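You operate a simulated robot arm through the tools that you are given. There is no shell and no other tool. Be economical: measure what you need, move in short steps, check, and stop when the job is done.

The job below is to be done with a simulated robot arm. You get a single attempt, and the scene is never put back.

Task
Stir the settled BROWN vial clear, then stand it in the meter.
Fine: no foam; knob at STIR, off before the vial is lifted.

Only the result counts: the job must be done as asked and must still hold three seconds after the hand-in. Knocking over, shifting, dropping, spilling or breaking anything else fails it.

Robot
A 7-joint arm with a two-finger parallel gripper, fixed in place. Base frame: the origin is at the foot of the arm, x ahead of it, y to its left, z up; the work surface is at about z = 0. Units: m, degrees, N and s.
With the tool pointing down near the work surface it reaches from about 0.24 to 0.62 m from the base axis. Its first joint turns from -66.0 to 66.0 degrees. Payload 2.6 kg.
The tool frame sits at the grasp point between the pads (the TCP): z along the fingers, y along the line on which they close. The tips reach 0.03 m beyond it. The gripper opens to 0.094 m. The fingers are 0.028 m wide and 0.01 m thick; the gripper's body (0.05 by 0.096 m) begins 0.055 m behind the TCP.
Orientation is that of the tool frame in the base frame, as a unit quaternion [w, x, y, z]. With the fingers straight down and closing along the base's y, the tool's x points along the base's -x, its y along +y and its z along -z.

Tools
- The arm moves only by the tool servo_tool. Its argument "steps" is a list of rows, each a list of 3 entries, a list of its own where there are three numbers: the shift along the base's x, y, z in m, then the turn, a rotation vector about the base's x, y, z in degrees, then the gripper command, from -1 (shut) to 1 (fully open), values between in proportion. In form: [[[dx, dy, dz], [rx, ry, rz], gripper], ...]. A call has 1 to 10 rows; each row shifts and turns the commanded pose from where the row before left it. A row lasts 0.2 s, in which the tool goes at most 0.05 m and 8.6 degrees; a call with a longer step from one row to the next is refused whole, and so is a gripper value outside its range. Where a pose cannot be reached the arm comes as near as it can. A force on the tool above 40 N (or 10 N above the force at the start of the call, whichever is more), or a blocked arm, ends the call early, and 0.2 s more pass. Each finger travels about 0.072 m/s and halts on what it meets, pressing with about 28 N; the grip force reading is that of the motor and also rises with nothing between the fingers. The clock runs only during rows and for 0.2 s after the last one: add rows that do not move to give the fingers time. It gives the time, the measured TCP pose, the force on the tool (base axes), the opening and the grip force at its end, in the units of the frame above (readings bear some noise).
- Cameras (640 x 400 px; columns grow to the right, rows downward): "scene" is fixed at [0.053, 0.4525, 0.562]; the picture's right is [-0.55, -0.84, 0.00], its down [-0.49, 0.32, -0.81] and it looks along [0.68, -0.44, -0.59] (base axes); focal length 370 px, centre (320, 200). "wrist" rides on the gripper at [-0.037, 0, -0.058] in the tool frame; the picture's right is [0.00, -1.00, 0.00], its down [0.97, 0.00, -0.24] and it looks along [0.24, 0.00, 0.97] (tool axes); focal length 218 px, centre (320, 200). There is no depth. A picture from a camera that has moved, and an enlarged one, comes with that camera's place and axes in the base frame and with its lens.
- snapshot(camera): a new picture of that camera. No time passes.
- enlarge(camera, box): a new picture of the part [left, top, right, bottom] of that camera's present view, enlarged. No time passes.
- hand_in(): hands the job in; it is judged then, once.

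Work in short steps. Places have to be worked out from the pictures, the camera data and where the tool is seen: move nearer, look again, correct. Check each grasp and each placing, and mend what went wrong. You have 120 turns and 64 pictures in all, those below and enlarged ones among them. Open the gripper and draw the arm clear of the work before you hand the job in, unless the task says otherwise; then end with one line.

The tools are called after "Call:" by a JSON object that holds its "name" and its "arguments". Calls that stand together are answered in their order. servo_tool: Moves the arm, as the interface text tells. Its arguments: {"type":"object","properties":{"steps":{"type":"array","items":{"type":"array"}}},"required":["steps"]} The other tools are called the same way: snapshot (camera) takes a picture; enlarge (camera, box) takes an enlarged picture of a part of a camera's view; hand_in () hands the job in.

At the start:

```text
time_s: 0.0
tool_pos: [0.4061, 0.1307, 0.3312]
tcp_rot: [0.0, 0.0, 1.0, 0.0]
contact_force: [-1.4, 0.0, 0.9]
opening: 0.0939
finger_force: 0.1
```

scene: 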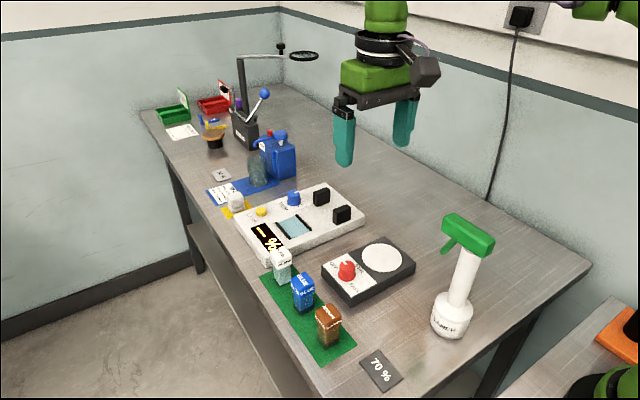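
wrist: 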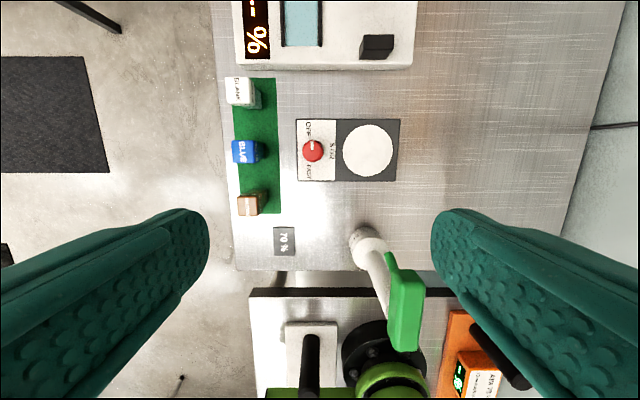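

I'll look closer at the stirrer, vials and meter first.

Call:
{"name": "enlarge", "arguments": {"camera": "scene", "box": [200, 170, 440, 390]}}

Call:
{"name": "enlarge", "arguments": {"camera": "wrist", "box": [210, 0, 430, 280]}}

Call:
{"name": "enlarge", "arguments": {"camera": "scene", "box": [140, 40, 330, 220]}}

```text
1.82 times, centred on (320, 280) of scene
camera zoom: at [0.053, 0.4525, 0.562], right [-0.55, -0.84, 0.0], down [-0.49, 0.32, -0.81], along [0.68, -0.44, -0.59], focal length 672 px, centre (320, 54)
```

zoom: 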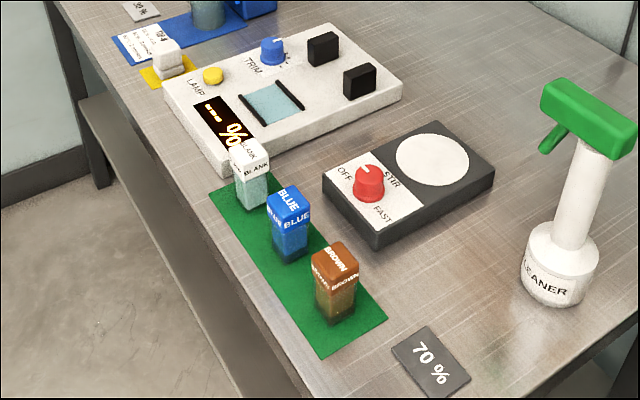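

```text
1.43 times, centred on (320, 140) of wrist
camera zoom: at [0.4431, 0.1326, 0.3895], right [0.0, -1.0, 0.0], down [-0.97, 0.0, 0.24], along [-0.24, 0.0, -0.97], focal length 312 px, centre (320, 286)
```

zoom: 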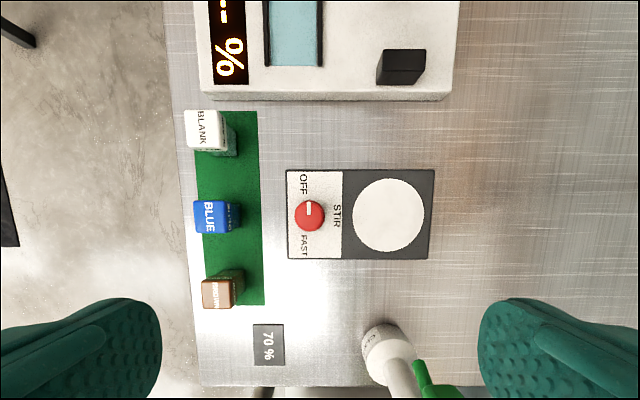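

```text
2.22 times, centred on (235, 130) of scene
camera zoom: at [0.053, 0.4525, 0.562], right [-0.55, -0.84, 0.0], down [-0.49, 0.32, -0.81], along [0.68, -0.44, -0.59], focal length 822 px, centre (509, 356)
```

zoom: 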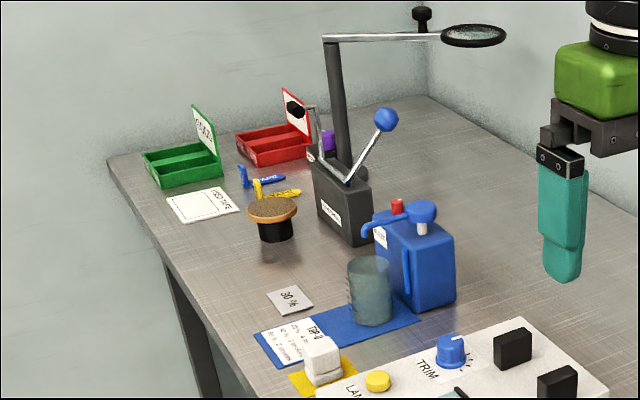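

Next, move over the stirrer/vials, lower, for measurement.

Call:
{"name": "servo_tool", "arguments": {"steps": [[[0, 0.02, -0.03], [0, 0, 0], 1], [[0, 0.02, -0.03], [0, 0, 0], 1], [[0, 0.02, -0.03], [0, 0, 0], 1], [[0, 0, 0], [0, 0, 0], 1]]}}

Call:
{"name": "snapshot", "arguments": {"camera": "wrist"}}

Call:
{"name": "enlarge", "arguments": {"camera": "wrist", "box": [220, 100, 460, 250]}}

```text
time_s: 1.0
tool_pos: [0.4047, 0.1906, 0.2409]
tcp_rot: [0.0, 0.001, 1.0, 0.0]
contact_force: [-0.3, -0.4, 0.2]
opening: 0.0941
finger_force: 0.1
```

```text
58 pictures are left
camera wrist: at [0.4414, 0.1931, 0.3], right [0.0, -1.0, 0.0], down [-0.97, 0.0, 0.24], along [-0.24, 0.0, -0.97], focal length 218 px, centre (320, 200)
```

wrist: 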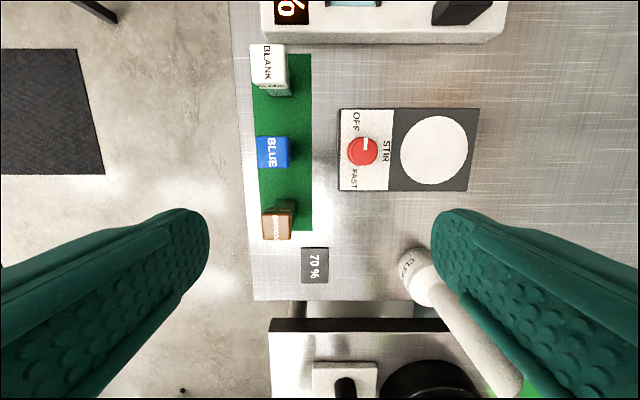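

```text
2.67 times, centred on (340, 175) of wrist
camera zoom: at [0.4414, 0.1931, 0.3], right [0.0, -1.0, 0.0], down [-0.97, 0.0, 0.24], along [-0.24, 0.0, -0.97], focal length 582 px, centre (267, 267)
```

zoom: 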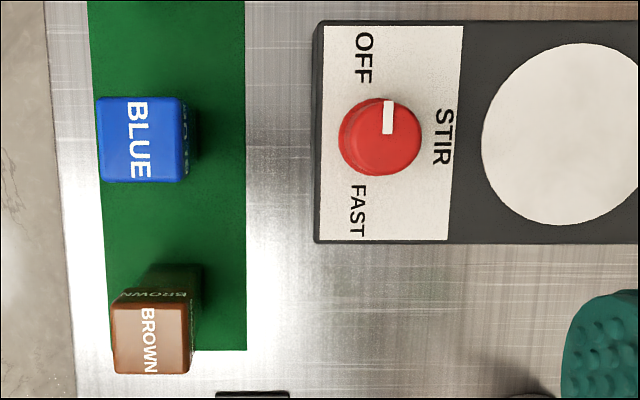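

Estimates: brown vial (0.355, 0.241, top 0.075), knob (0.437, 0.1445, top 0.055), plate (0.434, 0.055). I'll look at the meter from above.

Call:
{"name": "servo_tool", "arguments": {"steps": [[[0.045, 0, 0], [0, 0, 0], 1], [[0.045, -0.02, 0], [0, 0, 0], 1], [[0.045, -0.02, 0], [0, 0, 0], 1], [[0.03, -0.02, 0], [0, 0, 0], 1], [[0, 0, 0], [0, 0, 0], 1]]}}

Call:
{"name": "snapshot", "arguments": {"camera": "wrist"}}

Call:
{"name": "enlarge", "arguments": {"camera": "scene", "box": [200, 170, 380, 280]}}

```text
time_s: 2.2
tool_pos: [0.5637, 0.1393, 0.2402]
tcp_rot: [0.0, 0.0, 1.0, 0.0]
contact_force: [-0.5, -0.1, -0.4]
opening: 0.0937
finger_force: 0.0
out of reach, approached as far as the arm can: row 4
```

```text
56 pictures are left
camera wrist: at [0.6004, 0.1409, 0.2985], right [0.0, -1.0, 0.0], down [-0.97, 0.0, 0.24], along [-0.24, 0.0, -0.97], focal length 218 px, centre (320, 200)
```

wrist: 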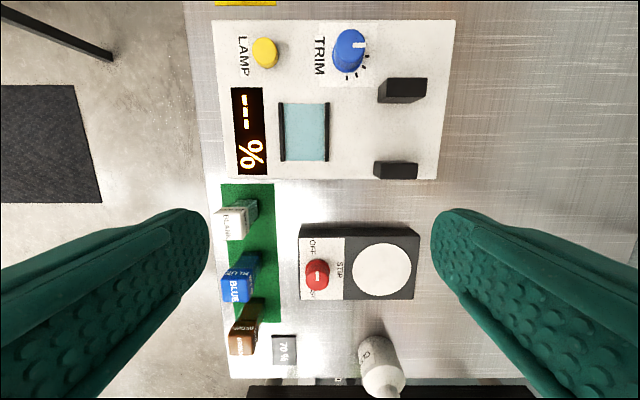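

```text
3.56 times, centred on (290, 225) of scene
camera zoom: at [0.053, 0.4525, 0.562], right [-0.55, -0.84, 0.0], down [-0.49, 0.32, -0.81], along [0.68, -0.44, -0.59], focal length 1315 px, centre (427, 111)
```

zoom: 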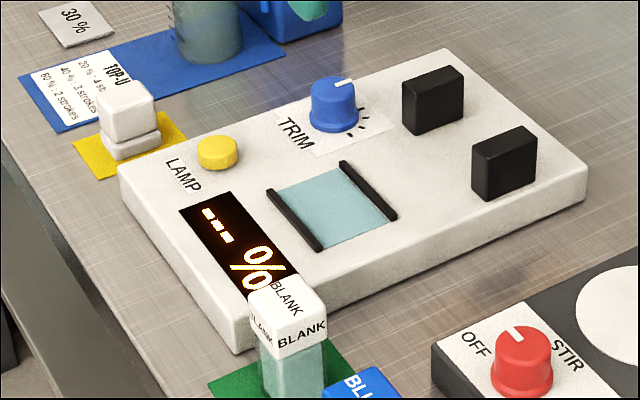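

The vial's place is either between the black blocks or on the blue pad between rails; enlarge to see.

Call:
{"name": "enlarge", "arguments": {"camera": "wrist", "box": [210, 10, 460, 190]}}

Call:
{"name": "enlarge", "arguments": {"camera": "scene", "box": [265, 180, 365, 245]}}

```text
2.22 times, centred on (335, 100) of wrist
camera zoom: at [0.6004, 0.1409, 0.2985], right [0.0, -1.0, 0.0], down [-0.97, 0.0, 0.24], along [-0.24, 0.0, -0.97], focal length 485 px, centre (287, 422)
```

zoom: 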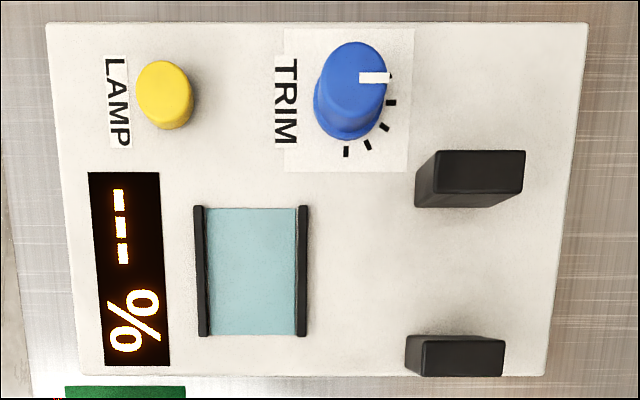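

```text
6.15 times, centred on (315, 212) of scene
camera zoom: at [0.053, 0.4525, 0.562], right [-0.55, -0.84, 0.0], down [-0.49, 0.32, -0.81], along [0.68, -0.44, -0.59], focal length 2276 px, centre (351, 123)
```

zoom: 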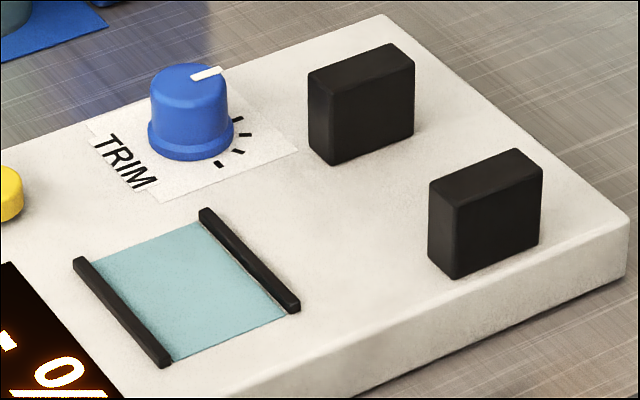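

Beam blocks' gap centre is about (0.618, 0.055), pad (0.616, 0.160). First go above the brown vial.

Call:
{"name": "servo_tool", "arguments": {"steps": [[[-0.04, 0.02, 0], [0, 0, 0], 1], [[-0.04, 0.02, 0], [0, 0, 0], 1], [[-0.04, 0.02, 0], [0, 0, 0], 1], [[-0.04, 0.02, 0], [0, 0, 0], 1], [[-0.045, 0.02, -0.01], [0, 0, 0], 1], [[0, 0, -0.04], [0, 0, 0], 1], [[0, 0, -0.04], [0, 0, 0], 1], [[0, 0, 0], [0, 0, 0], 1]]}}

Call:
{"name": "snapshot", "arguments": {"camera": "wrist"}}

Call:
{"name": "snapshot", "arguments": {"camera": "scene"}}

```text
refused: row 5 steps farther than a row can; nothing moved
```

```text
52 pictures are left
camera wrist: at [0.6004, 0.1409, 0.2985], right [0.0, -1.0, 0.0], down [-0.97, 0.0, 0.24], along [-0.24, 0.0, -0.97], focal length 218 px, centre (320, 200)
```

wrist: 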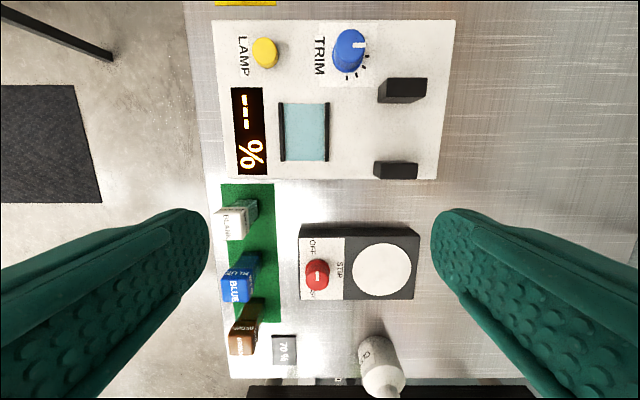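

```text
51 pictures are left
```

scene: 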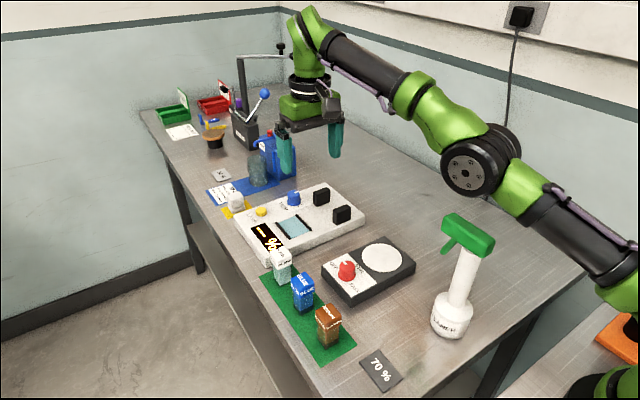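

Same move in shorter rows.

Call:
{"name": "servo_tool", "arguments": {"steps": [[[-0.04, 0.02, 0], [0, 0, 0], 1], [[-0.04, 0.02, 0], [0, 0, 0], 1], [[-0.04, 0.02, 0], [0, 0, 0], 1], [[-0.04, 0.02, 0], [0, 0, 0], 1], [[-0.04, 0.02, -0.01], [0, 0, 0], 1], [[-0.009, 0.002, -0.04], [0, 0, 0], 1], [[0, 0, -0.04], [0, 0, 0], 1], [[0, 0, 0], [0, 0, 0], 1]]}}

Call:
{"name": "snapshot", "arguments": {"camera": "wrist"}}

Call:
{"name": "snapshot", "arguments": {"camera": "scene"}}

```text
time_s: 4.0
tool_pos: [0.3564, 0.2415, 0.1502]
tcp_rot: [0.0, 0.0, 1.0, 0.001]
contact_force: [0.0, -0.1, 0.1]
opening: 0.0941
finger_force: 0.0
```

```text
50 pictures are left
camera wrist: at [0.3932, 0.2421, 0.2089], right [0.0, -1.0, 0.0], down [-0.97, 0.0, 0.24], along [-0.24, 0.0, -0.97], focal length 218 px, centre (320, 200)
```

wrist: 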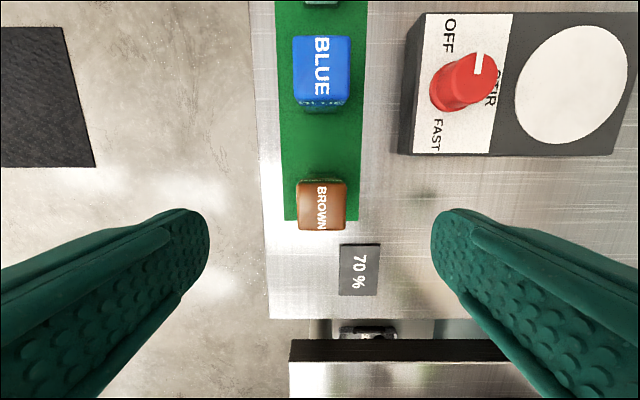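

```text
49 pictures are left
```

scene: 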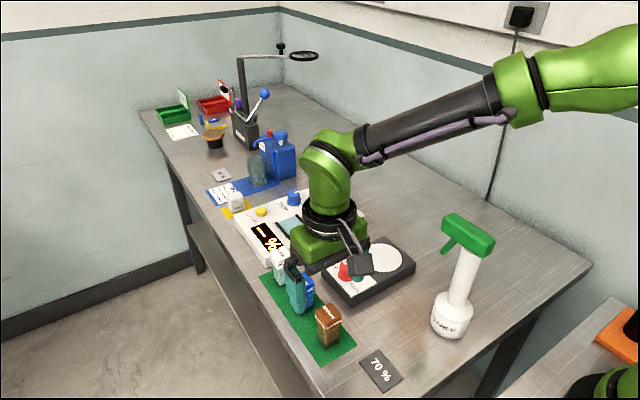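

Aligned. Descend to z≈0.048 and close.

Call:
{"name": "servo_tool", "arguments": {"steps": [[[-0.001, 0, -0.035], [0, 0, 0], 0.5], [[0, 0, -0.035], [0, 0, 0], 0.3], [[0, 0, -0.032], [0, 0, 0], 0.3], [[0, 0, 0], [0, 0, 0], 0.3]]}}

Call:
{"name": "servo_tool", "arguments": {"steps": [[[0, 0, 0], [0, 0, 0], -1], [[0, 0, 0], [0, 0, 0], -1], [[0, 0, 0], [0, 0, 0], -1], [[0, 0, 0], [0, 0, 0], -1]]}}

Call:
{"name": "snapshot", "arguments": {"camera": "scene"}}

```text
time_s: 5.0
tool_pos: [0.356, 0.2418, 0.047]
tcp_rot: [0.0, 0.0, 1.0, 0.0]
contact_force: [0.3, -0.3, 0.0]
opening: 0.0613
finger_force: 0.1
```

```text
time_s: 6.0
tool_pos: [0.3569, 0.2419, 0.0469]
tcp_rot: [0.001, 0.0, 1.0, 0.0]
contact_force: [-0.7, -0.3, -0.9]
opening: 0.0356
finger_force: 27.8
```

```text
48 pictures are left
```

scene: 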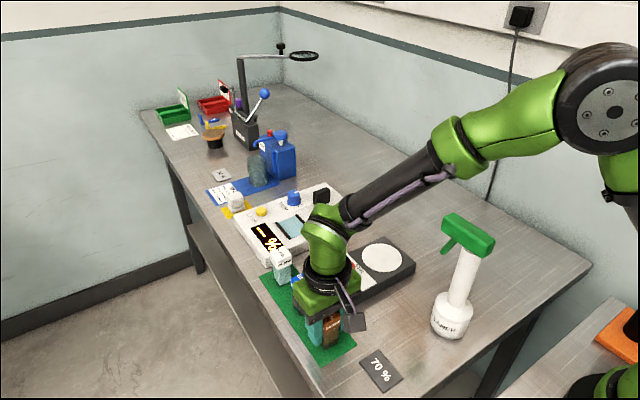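

Held (opening 0.0356). Lift and carry above the plate.

Call:
{"name": "servo_tool", "arguments": {"steps": [[[0, 0, 0.03], [0, 0, 0], -1], [[0, 0, 0.04], [0, 0, 0], -1], [[0, 0, 0.03], [0, 0, 0], -1], [[0.016, -0.037, 0], [0, 0, 0], -1], [[0.016, -0.037, 0], [0, 0, 0], -1], [[0.016, -0.037, 0], [0, 0, 0], -1], [[0.016, -0.037, 0], [0, 0, 0], -1], [[0.014, -0.038, 0], [0, 0, 0], -1], [[0, 0, 0], [0, 0, 0], -1]]}}

Call:
{"name": "snapshot", "arguments": {"camera": "wrist"}}

Call:
{"name": "snapshot", "arguments": {"camera": "scene"}}

```text
time_s: 8.0
tool_pos: [0.4305, 0.0539, 0.1473]
tcp_rot: [0.0, 0.0, 1.0, 0.0]
contact_force: [0.1, 0.1, -1.4]
opening: 0.0355
finger_force: 28.1
```

```text
47 pictures are left
camera wrist: at [0.4672, 0.0548, 0.2047], right [0.0, -1.0, 0.0], down [-0.97, 0.0, 0.24], along [-0.24, 0.0, -0.97], focal length 218 px, centre (320, 200)
```

wrist: 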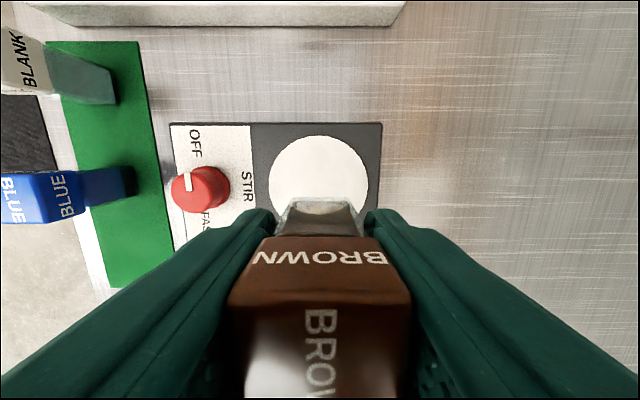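

```text
46 pictures are left
```

scene: 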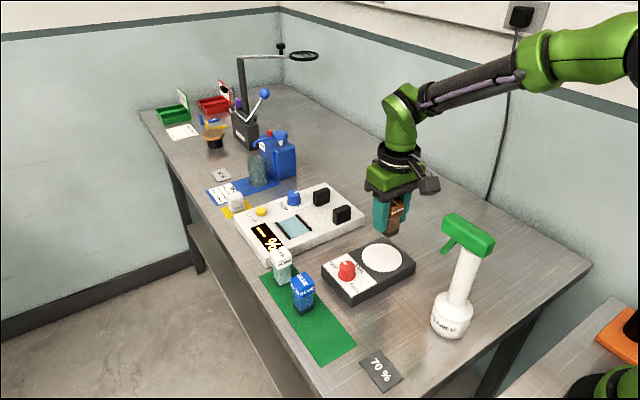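

Plate centre ≈(0.437, 0.056). Lower gently until touch.

Call:
{"name": "servo_tool", "arguments": {"steps": [[[0.005, 0.002, -0.03], [0, 0, 0], -1], [[0, 0, -0.03], [0, 0, 0], -1], [[0, 0, 0], [0, 0, 0], -1]]}}

Call:
{"name": "enlarge", "arguments": {"camera": "scene", "box": [310, 160, 470, 300]}}

```text
time_s: 8.8
tool_pos: [0.4352, 0.057, 0.0855]
tcp_rot: [0.0, 0.0, 1.0, -0.001]
contact_force: [-0.9, 0.8, 0.1]
opening: 0.0354
finger_force: 28.2
```

```text
2.86 times, centred on (390, 230) of scene
camera zoom: at [0.053, 0.4526, 0.562], right [-0.55, -0.84, 0.0], down [-0.49, 0.32, -0.81], along [0.68, -0.44, -0.59], focal length 1057 px, centre (120, 114)
```

zoom: 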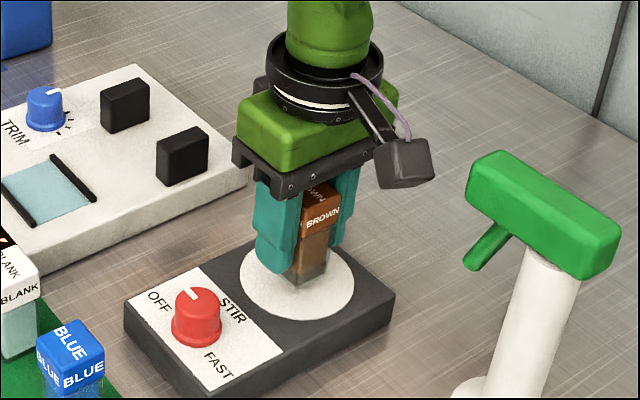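

Close above plate; lower in 3 mm steps.

Call:
{"name": "servo_tool", "arguments": {"steps": [[[0.001, -0.001, -0.003], [0, 0, 0], -1], [[0, 0, -0.003], [0, 0, 0], -1], [[0, 0, 0], [0, 0, 0], -1]]}}

```text
time_s: 9.6
tool_pos: [0.4367, 0.0561, 0.0798]
tcp_rot: [0.0, -0.001, 1.0, 0.0]
contact_force: [-0.2, -0.5, -1.4]
opening: 0.0354
finger_force: 28.0
```

Call:
{"name": "servo_tool", "arguments": {"steps": [[[0, 0, -0.002], [0, 0, 0], -1], [[0, 0, -0.001], [0, 0, 0], -1], [[0, 0, 0], [0, 0, 0], -1]]}}

Call:
{"name": "enlarge", "arguments": {"camera": "scene", "box": [340, 200, 440, 270]}}

```text
time_s: 10.4
tool_pos: [0.4372, 0.0556, 0.0766]
tcp_rot: [0.0, 0.0, 1.0, 0.001]
contact_force: [-0.1, 0.0, -0.3]
opening: 0.0358
finger_force: 28.2
```

```text
5.71 times, centred on (390, 235) of scene
camera zoom: at [0.053, 0.4526, 0.562], right [-0.55, -0.84, 0.0], down [-0.49, 0.32, -0.81], along [0.68, -0.44, -0.59], focal length 2113 px, centre (-80, 0)
```

zoom: 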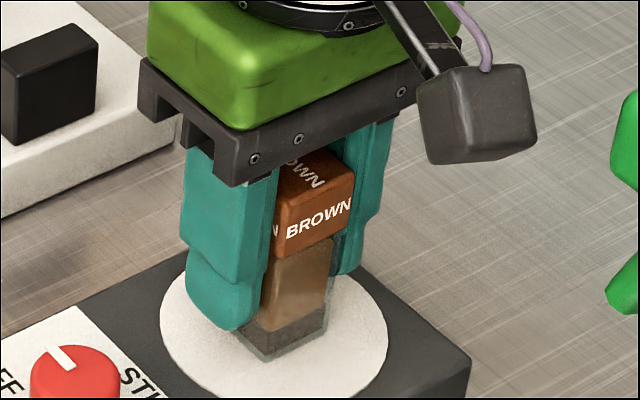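

Bottom looks near or on the plate (dark sediment visible); keep lowering 1 mm at a time, watching force.

Call:
{"name": "servo_tool", "arguments": {"steps": [[[0, 0, -0.001], [0, 0, 0], -1], [[0, 0, -0.001], [0, 0, 0], -1], [[0, 0, 0], [0, 0, 0], -1]]}}

```text
time_s: 11.2
tool_pos: [0.438, 0.0556, 0.0773]
tcp_rot: [0.001, 0.0, 1.0, 0.0]
contact_force: [-5.3, -1.0, 16.2]
opening: 0.0356
finger_force: 28.3
```

Contact reached at z≈0.077. Ease off slightly and release.

Call:
{"name": "servo_tool", "arguments": {"steps": [[[0, 0, 0.001], [0, 0, 0], -1], [[0, 0, 0], [0, 0, 0], 0.3], [[0, 0, 0], [0, 0, 0], 0.5], [[0, 0, 0], [0, 0, 0], 0.5], [[0, 0, 0.04], [0, 0, 0], 0.5], [[0, 0, 0.04], [0, 0, 0], 0.5], [[0, 0, 0], [0, 0, 0], 0.5]]}}

Call:
{"name": "enlarge", "arguments": {"camera": "scene", "box": [310, 180, 450, 310]}}

Call:
{"name": "snapshot", "arguments": {"camera": "wrist"}}

```text
time_s: 12.8
tool_pos: [0.439, 0.0558, 0.1551]
tcp_rot: [0.0, 0.0, 1.0, 0.0]
contact_force: [1.0, 0.1, -0.2]
opening: 0.0706
finger_force: 0.0
```

```text
3.08 times, centred on (380, 245) of scene
camera zoom: at [0.053, 0.4525, 0.562], right [-0.55, -0.84, 0.0], down [-0.49, 0.32, -0.81], along [0.68, -0.44, -0.59], focal length 1138 px, centre (135, 62)
```

zoom: 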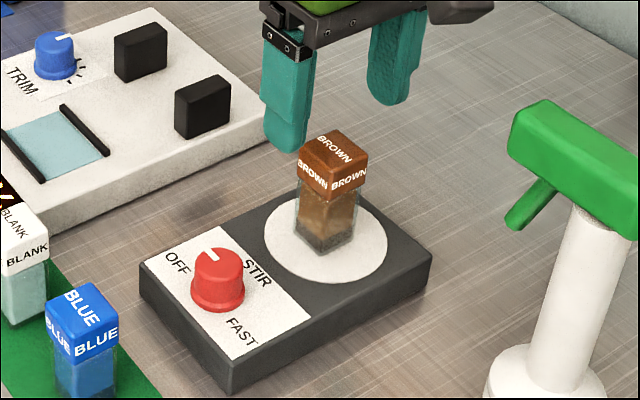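

```text
42 pictures are left
camera wrist: at [0.4756, 0.0576, 0.2146], right [0.0, -1.0, 0.0], down [-0.97, 0.0, 0.24], along [-0.24, 0.0, -0.97], focal length 218 px, centre (320, 200)
```

wrist: 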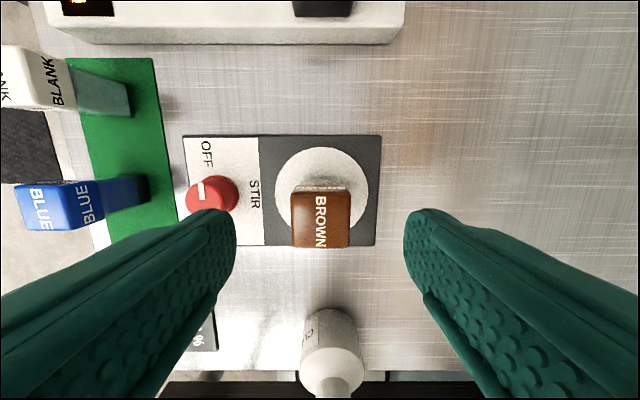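

Vial stands on the plate. Move above the knob, turning the tool +45° about z.

Call:
{"name": "servo_tool", "arguments": {"steps": [[[0, 0.015, 0], [0, 0, 7.5], 0.2], [[0, 0.015, 0], [0, 0, 7.5], 0.2], [[0, 0.015, 0], [0, 0, 7.5], 0.2], [[0, 0.015, 0], [0, 0, 7.5], 0.2], [[-0.001, 0.015, 0], [0, 0, 7.5], 0.2], [[-0.001, 0.0137, 0], [0, 0, 7.5], 0.2], [[0, 0, 0], [0, 0, 0], 0.2]]}}

Call:
{"name": "snapshot", "arguments": {"camera": "wrist"}}

```text
time_s: 14.4
tool_pos: [0.4388, 0.1446, 0.1576]
tcp_rot: [0.0, -0.383, 0.924, 0.001]
contact_force: [-0.2, -0.7, -0.4]
opening: 0.0565
finger_force: 0.0
```

```text
41 pictures are left
camera wrist: at [0.4635, 0.1725, 0.2155], right [0.71, -0.71, 0.0], down [-0.68, -0.69, 0.24], along [-0.17, -0.17, -0.97], focal length 218 px, centre (320, 200)
```

wrist: 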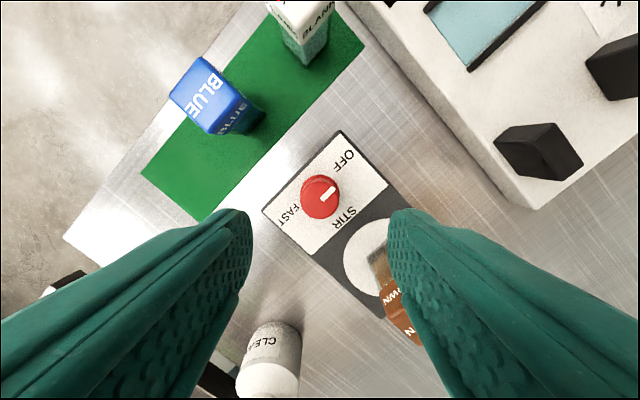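

Knob ≈(0.438, 0.1455). Descend with opening ~0.05, then grip.

Call:
{"name": "servo_tool", "arguments": {"steps": [[[-0.001, 0.001, -0.03], [0, 0, 0], 0.15], [[0, 0, -0.03], [0, 0, 0], 0.15], [[0, 0, -0.022], [0, 0, 0], 0.15], [[0, 0, -0.009], [0, 0, 0], 0.15], [[0, 0, 0], [0, 0, 0], 0.15]]}}

Call:
{"name": "snapshot", "arguments": {"camera": "wrist"}}

Call:
{"name": "enlarge", "arguments": {"camera": "scene", "box": [310, 180, 450, 310]}}

```text
time_s: 15.6
tool_pos: [0.4364, 0.1452, 0.0647]
tcp_rot: [0.0, -0.383, 0.924, 0.0]
contact_force: [-0.8, 0.1, -0.6]
opening: 0.0542
finger_force: 0.2
```

```text
40 pictures are left
camera wrist: at [0.4626, 0.1731, 0.1242], right [0.71, -0.71, 0.0], down [-0.69, -0.69, 0.24], along [-0.17, -0.17, -0.97], focal length 218 px, centre (320, 200)
```

wrist: 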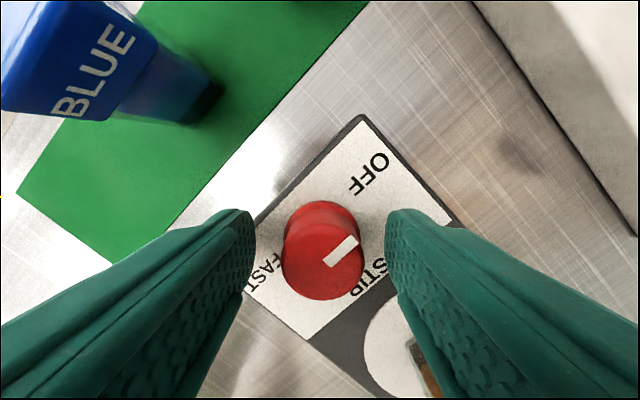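

```text
3.08 times, centred on (380, 245) of scene
camera zoom: at [0.053, 0.4526, 0.562], right [-0.55, -0.84, 0.0], down [-0.49, 0.32, -0.81], along [0.68, -0.44, -0.59], focal length 1138 px, centre (135, 62)
```

zoom: 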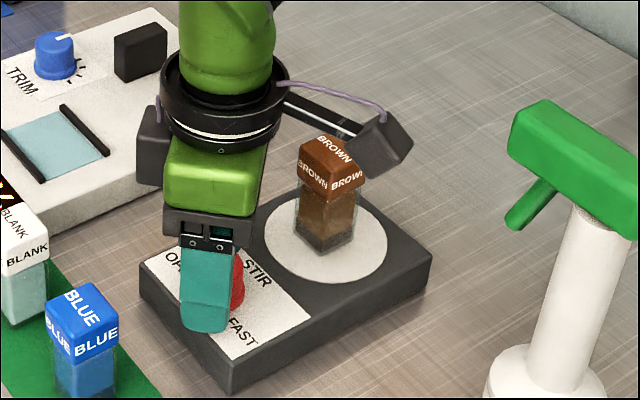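

Knob is ~3 mm to the right; correct to (0.4385, 0.142) and grip.

Call:
{"name": "servo_tool", "arguments": {"steps": [[[0.002, -0.0032, 0.001], [0, 0, 0], 0.1], [[0, 0, 0], [0, 0, 0], 0.1], [[0, 0, 0], [0, 0, 0], -1], [[0, 0, 0], [0, 0, 0], -1], [[0, 0, 0], [0, 0, 0], -1]]}}

Call:
{"name": "snapshot", "arguments": {"camera": "wrist"}}

```text
time_s: 16.8
tool_pos: [0.4362, 0.1447, 0.0678]
tcp_rot: [-0.002, -0.384, 0.923, 0.002]
contact_force: [-19.5, 11.1, 6.9]
opening: 0.0309
finger_force: 44.8
```

```text
38 pictures are left
camera wrist: at [0.4629, 0.1716, 0.1249], right [0.71, -0.71, -0.01], down [-0.68, -0.69, 0.24], along [-0.17, -0.17, -0.97], focal length 218 px, centre (320, 200)
```

wrist: 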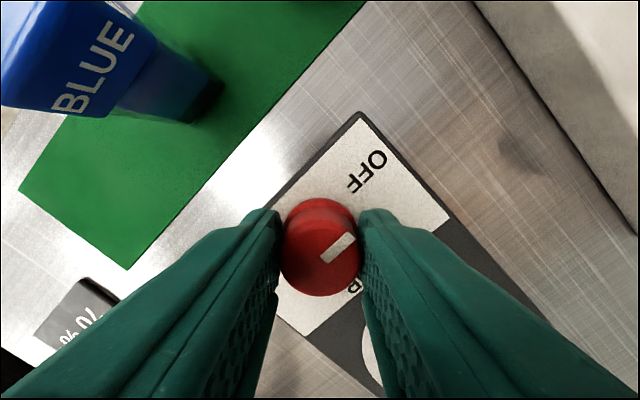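

Side force shows the knob was at (0.436, 0.1447) after all; relax the command back.

Call:
{"name": "servo_tool", "arguments": {"steps": [[[-0.0022, 0.0028, -0.0005], [0, 0, 0], -1], [[0, 0, 0], [0, 0, 0], -1]]}}

```text
time_s: 17.4
tool_pos: [0.4372, 0.144, 0.0662]
tcp_rot: [0.001, -0.382, 0.924, -0.001]
contact_force: [-9.8, 4.2, 8.8]
opening: 0.031
finger_force: 45.3
```

Reduced. Turn −45° about z first, with a small further relaxation.

Call:
{"name": "servo_tool", "arguments": {"steps": [[[-0.0015, 0.001, 0], [0, 0, -5], -1], [[0, 0, 0], [0, 0, -8], -1], [[0, 0, 0], [0, 0, -8], -1], [[0, 0, 0], [0, 0, -8], -1], [[0, 0, 0], [0, 0, -8], -1], [[0, 0, 0], [0, 0, -8], -1], [[0, 0, 0], [0, 0, 0], -1]]}}

Call:
{"name": "snapshot", "arguments": {"camera": "wrist"}}

```text
time_s: 19.0
tool_pos: [0.4363, 0.1433, 0.0667]
tcp_rot: [0.003, 0.001, 1.0, -0.002]
contact_force: [29.9, -17.3, -7.0]
opening: 0.0308
finger_force: 45.2
```

```text
37 pictures are left
camera wrist: at [0.4732, 0.1444, 0.1253], right [0.0, -1.0, 0.0], down [-0.97, 0.0, 0.23], along [-0.23, 0.0, -0.97], focal length 218 px, centre (320, 200)
```

wrist: 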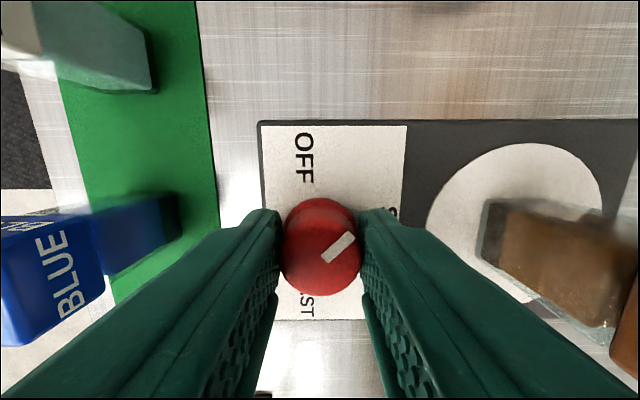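

Knob follows. Recenter to (0.4363, 0.1437) and turn the remaining 45°.

Call:
{"name": "servo_tool", "arguments": {"steps": [[[0.0015, -0.002, 0], [0, 0, -5], -1], [[0, 0, 0], [0, 0, -8], -1], [[0, 0, 0], [0, 0, -8], -1], [[0, 0, 0], [0, 0, -8], -1], [[0, 0, 0], [0, 0, -8], -1], [[0, 0, 0], [0, 0, -8], -1], [[0, 0, 0], [0, 0, 0], -1]]}}

Call:
{"name": "snapshot", "arguments": {"camera": "wrist"}}

Call:
{"name": "enlarge", "arguments": {"camera": "scene", "box": [310, 180, 450, 310]}}

```text
time_s: 20.6
tool_pos: [0.4357, 0.1411, 0.0663]
tcp_rot: [0.001, 0.385, 0.923, -0.002]
contact_force: [-0.7, -22.0, 9.8]
opening: 0.0308
finger_force: 44.2
```

```text
36 pictures are left
camera wrist: at [0.4623, 0.117, 0.1252], right [-0.71, -0.7, 0.0], down [-0.68, 0.69, 0.24], along [-0.17, 0.17, -0.97], focal length 218 px, centre (320, 200)
```

wrist: 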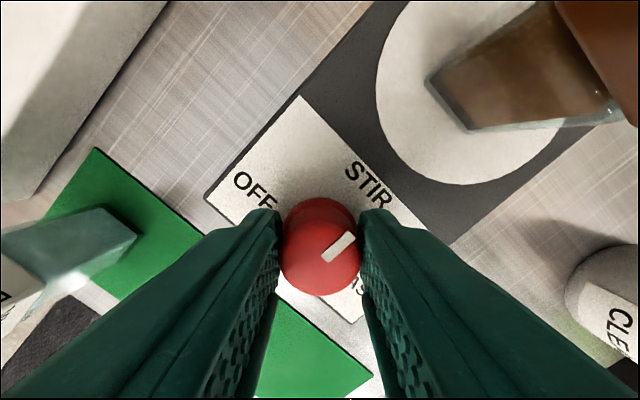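

```text
3.08 times, centred on (380, 245) of scene
camera zoom: at [0.0529, 0.4525, 0.562], right [-0.55, -0.84, 0.0], down [-0.49, 0.32, -0.81], along [0.68, -0.44, -0.59], focal length 1138 px, centre (135, 62)
```

zoom: 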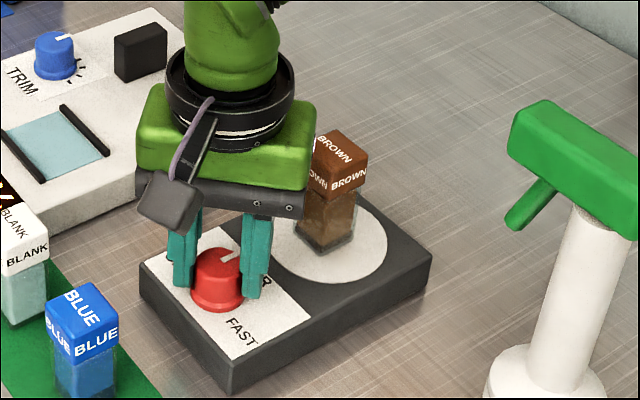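

Marker at STIR; sediment is rising already. Wait 1 s holding (recentring y), then look.

Call:
{"name": "servo_tool", "arguments": {"steps": [[[0, -0.0015, 0], [0, 0, 0], -1], [[0, 0, 0], [0, 0, 0], -1], [[0, 0, 0], [0, 0, 0], -1], [[0, 0, 0], [0, 0, 0], -1]]}}

Call:
{"name": "enlarge", "arguments": {"camera": "scene", "box": [360, 200, 420, 260]}}

```text
time_s: 21.6
tool_pos: [0.4363, 0.1427, 0.0668]
tcp_rot: [0.001, 0.382, 0.924, -0.001]
contact_force: [0.6, -13.7, 2.0]
opening: 0.0307
finger_force: 45.0
```

```text
6.67 times, centred on (390, 230) of scene
camera zoom: at [0.0529, 0.4526, 0.562], right [-0.55, -0.84, 0.0], down [-0.49, 0.32, -0.81], along [0.68, -0.44, -0.59], focal length 2466 px, centre (-147, 0)
```

zoom: 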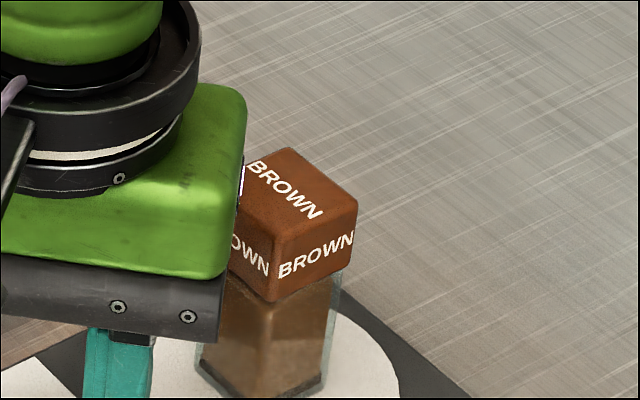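

A thin dark layer remains; wait 2 s more.

Call:
{"name": "servo_tool", "arguments": {"steps": [[[0, 0, 0], [0, 0, 0], -1], [[0, 0, 0], [0, 0, 0], -1], [[0, 0, 0], [0, 0, 0], -1], [[0, 0, 0], [0, 0, 0], -1], [[0, 0, 0], [0, 0, 0], -1], [[0, 0, 0], [0, 0, 0], -1], [[0, 0, 0], [0, 0, 0], -1], [[0, 0, 0], [0, 0, 0], -1], [[0, 0, 0], [0, 0, 0], -1]]}}

Call:
{"name": "enlarge", "arguments": {"camera": "scene", "box": [360, 210, 420, 270]}}

```text
time_s: 23.6
tool_pos: [0.4363, 0.1427, 0.0659]
tcp_rot: [-0.001, 0.382, 0.924, -0.001]
contact_force: [3.9, -16.5, -4.7]
opening: 0.0308
finger_force: 45.1
```

```text
6.67 times, centred on (390, 240) of scene
camera zoom: at [0.053, 0.4526, 0.562], right [-0.55, -0.84, 0.0], down [-0.49, 0.32, -0.81], along [0.68, -0.44, -0.59], focal length 2466 px, centre (-147, -67)
```

zoom: 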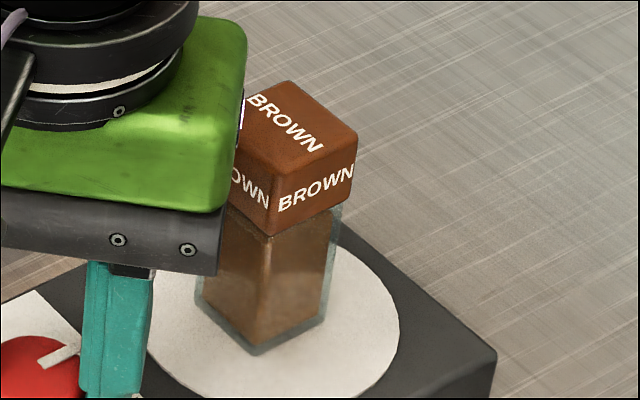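

Sediment looks gone. One more second or so for margin, then compare.

Call:
{"name": "servo_tool", "arguments": {"steps": [[[0, 0, 0], [0, 0, 0], -1], [[0, 0, 0], [0, 0, 0], -1], [[0, 0, 0], [0, 0, 0], -1], [[0, 0, 0], [0, 0, 0], -1], [[0, 0, 0], [0, 0, 0], -1], [[0, 0, 0], [0, 0, 0], -1], [[0, 0, 0], [0, 0, 0], -1]]}}

Call:
{"name": "enlarge", "arguments": {"camera": "scene", "box": [360, 210, 420, 270]}}

```text
time_s: 25.2
tool_pos: [0.4361, 0.1423, 0.0662]
tcp_rot: [0.001, 0.383, 0.924, -0.001]
contact_force: [3.8, -15.0, -5.8]
opening: 0.0307
finger_force: 44.5
```

```text
6.67 times, centred on (390, 240) of scene
camera zoom: at [0.053, 0.4526, 0.562], right [-0.55, -0.84, 0.0], down [-0.49, 0.32, -0.81], along [0.68, -0.44, -0.59], focal length 2466 px, centre (-147, -67)
```

zoom: 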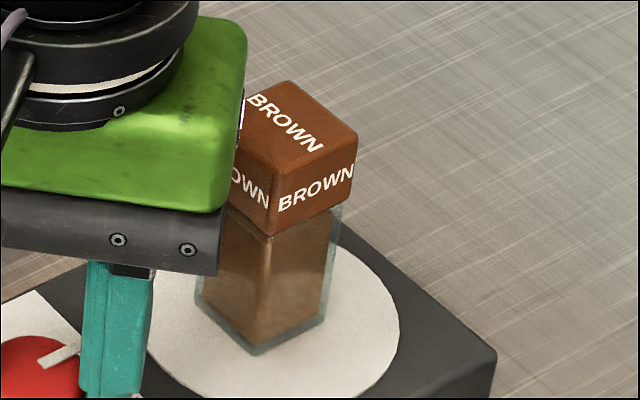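

Unchanged: fully mixed, no foam. Turn the knob back +90° to OFF.

Call:
{"name": "servo_tool", "arguments": {"steps": [[[0, -0.0005, 0], [0, 0, 8], -1], [[0, 0, 0], [0, 0, 8], -1], [[0, 0, 0], [0, 0, 8], -1], [[0, 0, 0], [0, 0, 8], -1], [[0, 0, 0], [0, 0, 8], -1], [[0, 0, 0], [0, 0, 5], -1], [[0, 0, 0], [0, 0, 0], -1]]}}

Call:
{"name": "servo_tool", "arguments": {"steps": [[[0, 0, 0], [0, 0, 8], -1], [[0, 0, 0], [0, 0, 8], -1], [[0, 0, 0], [0, 0, 8], -1], [[0, 0, 0], [0, 0, 8], -1], [[0, 0, 0], [0, 0, 8], -1], [[0, 0, 0], [0, 0, 5], -1], [[0, 0, 0], [0, 0, 0], -1]]}}

Call:
{"name": "snapshot", "arguments": {"camera": "wrist"}}

```text
time_s: 26.8
tool_pos: [0.4359, 0.1431, 0.0668]
tcp_rot: [0.001, -0.002, 1.0, 0.001]
contact_force: [22.2, -0.6, -12.7]
opening: 0.0306
finger_force: 44.5
```

```text
time_s: 28.4
tool_pos: [0.4362, 0.1442, 0.0668]
tcp_rot: [0.003, -0.385, 0.923, 0.001]
contact_force: [10.2, 12.5, 3.7]
opening: 0.0309
finger_force: 44.8
```

```text
31 pictures are left
camera wrist: at [0.4618, 0.1714, 0.1254], right [0.71, -0.7, 0.0], down [-0.68, -0.69, 0.24], along [-0.17, -0.17, -0.97], focal length 218 px, centre (320, 200)
```

wrist: 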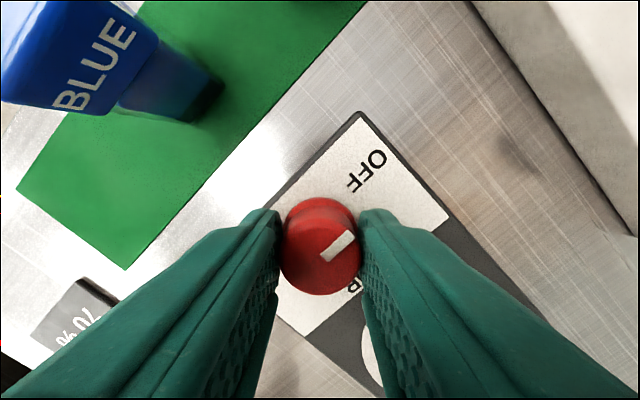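

Knob back at OFF. Release, rise, and rotate back.

Call:
{"name": "servo_tool", "arguments": {"steps": [[[0, 0, 0], [0, 0, 0], 0.1], [[0, 0, 0], [0, 0, 0], 0.15], [[0, 0, 0.03], [0, 0, 0], 0.15], [[0, 0, 0.04], [0, 0, 0], 0.15], [[0, 0, 0.03], [0, 0, 0], 0.15], [[0, 0, 0], [0, 0, 0], 0.15]]}}

Call:
{"name": "servo_tool", "arguments": {"steps": [[[0, -0.015, 0], [0, 0, -7.5], 0.4], [[0, -0.015, 0], [0, 0, -7.5], 0.4], [[0, -0.015, 0], [0, 0, -7.5], 0.4], [[0, -0.015, 0], [0, 0, -7.5], 0.4], [[0.001, -0.014, 0], [0, 0, -7.5], 0.4], [[0.001, -0.014, 0], [0, 0, -7.5], 0.4], [[0, 0, 0], [0, 0, 0], 0.4]]}}

Call:
{"name": "enlarge", "arguments": {"camera": "scene", "box": [310, 180, 450, 310]}}

Call:
{"name": "snapshot", "arguments": {"camera": "wrist"}}

```text
time_s: 29.8
tool_pos: [0.4378, 0.1401, 0.1668]
tcp_rot: [0.0, -0.384, 0.924, -0.001]
contact_force: [1.5, -0.9, -0.4]
opening: 0.0541
finger_force: 0.1
```

```text
time_s: 31.4
tool_pos: [0.4396, 0.0536, 0.1659]
tcp_rot: [0.0, 0.001, 1.0, 0.0]
contact_force: [0.1, -0.4, 0.1]
opening: 0.0656
finger_force: 0.0
```

```text
3.08 times, centred on (380, 245) of scene
camera zoom: at [0.053, 0.4525, 0.562], right [-0.55, -0.84, 0.0], down [-0.49, 0.32, -0.81], along [0.68, -0.44, -0.59], focal length 1138 px, centre (135, 62)
```

zoom: 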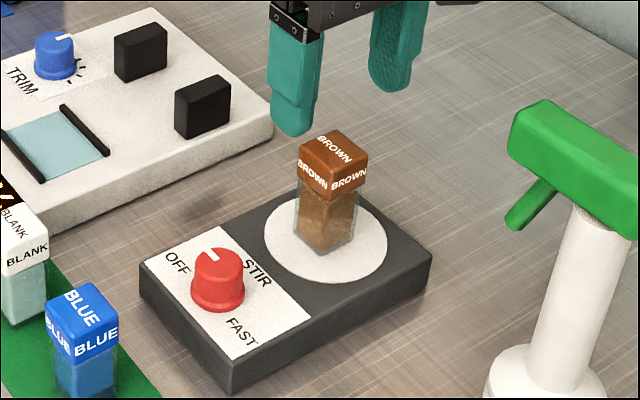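

```text
29 pictures are left
camera wrist: at [0.4758, 0.0557, 0.225], right [0.0, -1.0, 0.0], down [-0.97, 0.0, 0.24], along [-0.24, 0.0, -0.97], focal length 218 px, centre (320, 200)
```

wrist: 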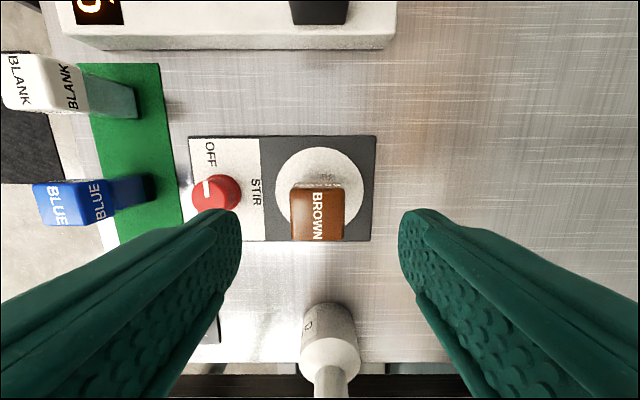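

Knob OFF, vial intact. Regrasp at z≈0.078.

Call:
{"name": "servo_tool", "arguments": {"steps": [[[-0.001, 0.0022, -0.03], [0, 0, 0], 0.3], [[0, 0, -0.03], [0, 0, 0], 0.3], [[0, 0, -0.028], [0, 0, 0], 0.3], [[0, 0, 0], [0, 0, 0], 0.3], [[0, 0, 0], [0, 0, 0], -1], [[0, 0, 0], [0, 0, 0], -1], [[0, 0, 0], [0, 0, 0], -1], [[0, 0, 0], [0, 0, 0], -1]]}}

Call:
{"name": "servo_tool", "arguments": {"steps": [[[0, 0, 0.02], [0, 0, 0], -1], [[0, 0, 0.025], [0, 0, 0], -1], [[0, 0, 0.025], [0, 0, 0], -1], [[0, 0, 0], [0, 0, 0], -1]]}}

Call:
{"name": "enlarge", "arguments": {"camera": "scene", "box": [310, 160, 450, 290]}}

```text
time_s: 33.2
tool_pos: [0.4363, 0.0572, 0.0775]
tcp_rot: [-0.001, 0.0, 1.0, 0.0]
contact_force: [-0.1, 0.3, 0.9]
opening: 0.0357
finger_force: 27.7
```

```text
time_s: 34.2
tool_pos: [0.4365, 0.0563, 0.1498]
tcp_rot: [-0.001, -0.001, 1.0, -0.001]
contact_force: [0.1, 0.7, 0.1]
opening: 0.0356
finger_force: 27.9
```

```text
3.08 times, centred on (380, 225) of scene
camera zoom: at [0.053, 0.4525, 0.562], right [-0.55, -0.84, 0.0], down [-0.49, 0.32, -0.81], along [0.68, -0.44, -0.59], focal length 1138 px, centre (135, 123)
```

zoom: 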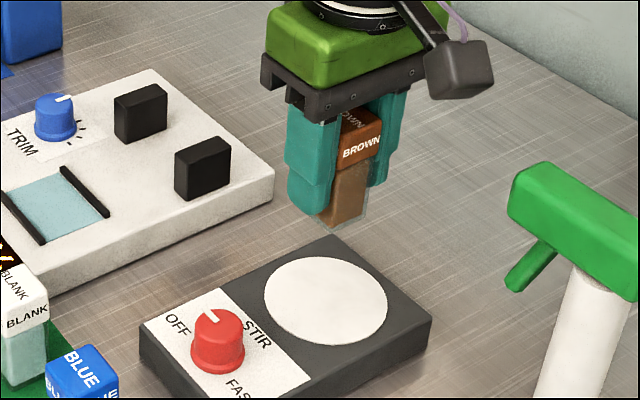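

Held. Carry toward the meter's gap between the black blocks at z≈0.13.

Call:
{"name": "servo_tool", "arguments": {"steps": [[[0.03, 0, 0], [0, 0, 0], -1], [[0.04, 0, -0.005], [0, 0, 0], -1], [[0.04, 0, -0.005], [0, 0, 0], -1], [[0.04, 0, -0.005], [0, 0, 0], -1], [[0.03, -0.001, -0.005], [0, 0, 0], -1], [[0, 0, 0], [0, 0, 0], -1]]}}

Call:
{"name": "snapshot", "arguments": {"camera": "wrist"}}

Call:
{"name": "enlarge", "arguments": {"camera": "scene", "box": [230, 140, 390, 260]}}

```text
time_s: 35.6
tool_pos: [0.6084, 0.0565, 0.1307]
tcp_rot: [0.0, -0.001, 1.0, 0.0]
contact_force: [0.1, 0.2, -0.9]
opening: 0.0356
finger_force: 27.8
out of reach, approached as far as the arm can: row 5
```

```text
27 pictures are left
camera wrist: at [0.6451, 0.0578, 0.189], right [0.0, -1.0, 0.0], down [-0.97, 0.0, 0.24], along [-0.24, 0.0, -0.97], focal length 218 px, centre (320, 200)
```

wrist: 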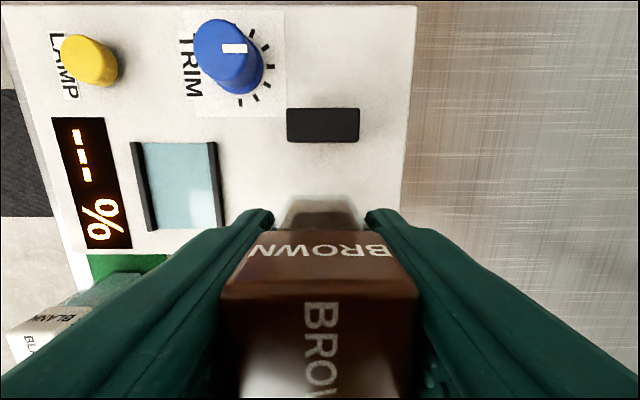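

```text
3.33 times, centred on (310, 200) of scene
camera zoom: at [0.053, 0.4526, 0.562], right [-0.55, -0.84, 0.0], down [-0.49, 0.32, -0.81], along [0.68, -0.44, -0.59], focal length 1233 px, centre (353, 200)
```

zoom: 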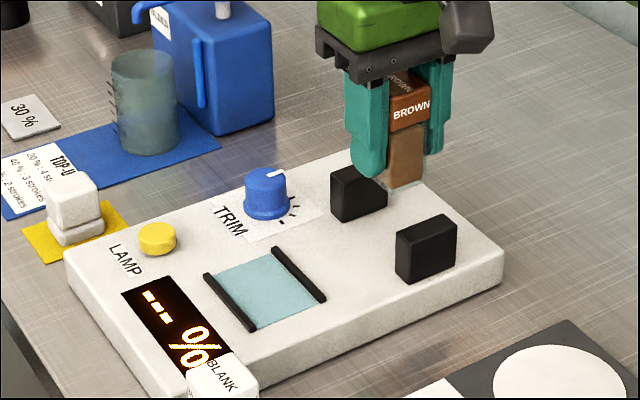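

Gap: x 0.588–0.648, centre (0.618, 0.056). Lower and shift forward.

Call:
{"name": "servo_tool", "arguments": {"steps": [[[0, 0, -0.012], [0, 0, 0], -1], [[0.009, 0, -0.008], [0, 0, 0], -1], [[0, 0, 0], [0, 0, 0], -1]]}}

Call:
{"name": "enlarge", "arguments": {"camera": "scene", "box": [270, 140, 390, 230]}}

```text
time_s: 36.4
tool_pos: [0.6124, 0.0589, 0.1083]
tcp_rot: [0.0, 0.0, 1.0, 0.0]
contact_force: [-0.4, 0.0, -0.9]
opening: 0.0358
finger_force: 28.7
out of reach, approached as far as the arm can: row 2
```

```text
4.44 times, centred on (330, 185) of scene
camera zoom: at [0.053, 0.4526, 0.562], right [-0.55, -0.84, 0.0], down [-0.49, 0.32, -0.81], along [0.68, -0.44, -0.59], focal length 1644 px, centre (276, 267)
```

zoom: 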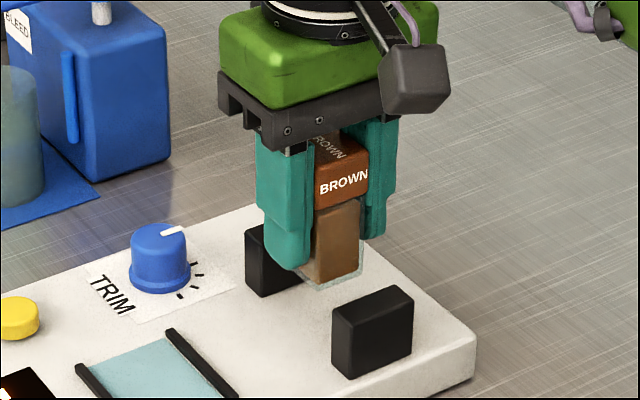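

Room on both sides. Continue down, nudging x forward and y back.

Call:
{"name": "servo_tool", "arguments": {"steps": [[[0, -0.002, -0.012], [0, 0, 0], -1], [[0.003, -0.001, -0.01], [0, 0, 0], -1], [[0, 0, 0], [0, 0, 0], -1]]}}

Call:
{"name": "enlarge", "arguments": {"camera": "scene", "box": [270, 140, 390, 230]}}

Call:
{"name": "snapshot", "arguments": {"camera": "wrist"}}

```text
time_s: 37.2
tool_pos: [0.6132, 0.0561, 0.086]
tcp_rot: [0.0, 0.001, 1.0, -0.001]
contact_force: [0.6, 0.7, -0.1]
opening: 0.0355
finger_force: 28.5
```

```text
4.44 times, centred on (330, 185) of scene
camera zoom: at [0.053, 0.4526, 0.562], right [-0.55, -0.84, 0.0], down [-0.49, 0.32, -0.81], along [0.68, -0.44, -0.59], focal length 1644 px, centre (276, 267)
```

zoom: 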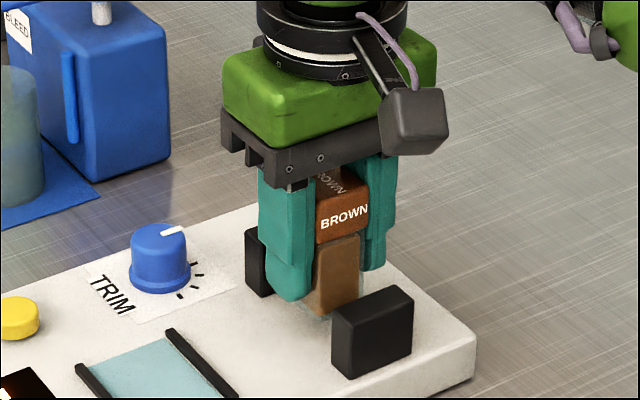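

```text
23 pictures are left
camera wrist: at [0.6511, 0.0574, 0.1451], right [0.0, -1.0, 0.0], down [-0.97, 0.0, 0.24], along [-0.24, 0.0, -0.97], focal length 218 px, centre (320, 200)
```

wrist: 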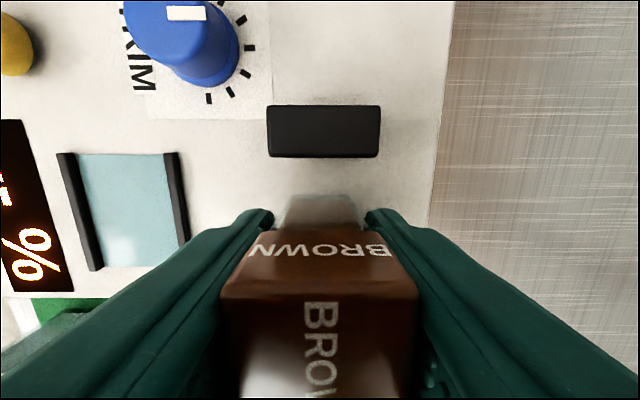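

Centred in y. Lower on, moving x forward to 0.617.

Call:
{"name": "servo_tool", "arguments": {"steps": [[[0.003, 0, -0.005], [0, 0, 0], -1], [[0.001, 0, -0.003], [0, 0, 0], -1], [[0, 0, 0], [0, 0, 0], -1]]}}

Call:
{"name": "servo_tool", "arguments": {"steps": [[[0, 0, -0.0015], [0, 0, 0], -1], [[0, 0, -0.0015], [0, 0, 0], -1], [[0, 0, 0], [0, 0, 0], -1]]}}

```text
time_s: 38.0
tool_pos: [0.6207, 0.0589, 0.0982]
tcp_rot: [0.016, -0.001, 1.0, 0.003]
contact_force: [-0.2, -0.3, -0.6]
opening: 0.0355
finger_force: 28.3
```

```text
time_s: 38.8
tool_pos: [0.6215, 0.0574, 0.1004]
tcp_rot: [0.02, -0.001, 1.0, 0.003]
contact_force: [0.0, 0.1, -0.8]
opening: 0.0355
finger_force: 28.5
```

Beyond reach here: the tool rose to 0.10. Pull x back ~7 mm and check.

Call:
{"name": "servo_tool", "arguments": {"steps": [[[-0.007, 0, 0.005], [0, 0, 0], -1], [[0, 0, 0], [0, 0, 0], -1]]}}

```text
time_s: 39.4
tool_pos: [0.6229, 0.0578, 0.1257]
tcp_rot: [0.036, 0.0, 0.999, 0.006]
contact_force: [0.4, -0.4, -0.3]
opening: 0.0359
finger_force: 28.5
out of reach, approached as far as the arm can: row 1
```

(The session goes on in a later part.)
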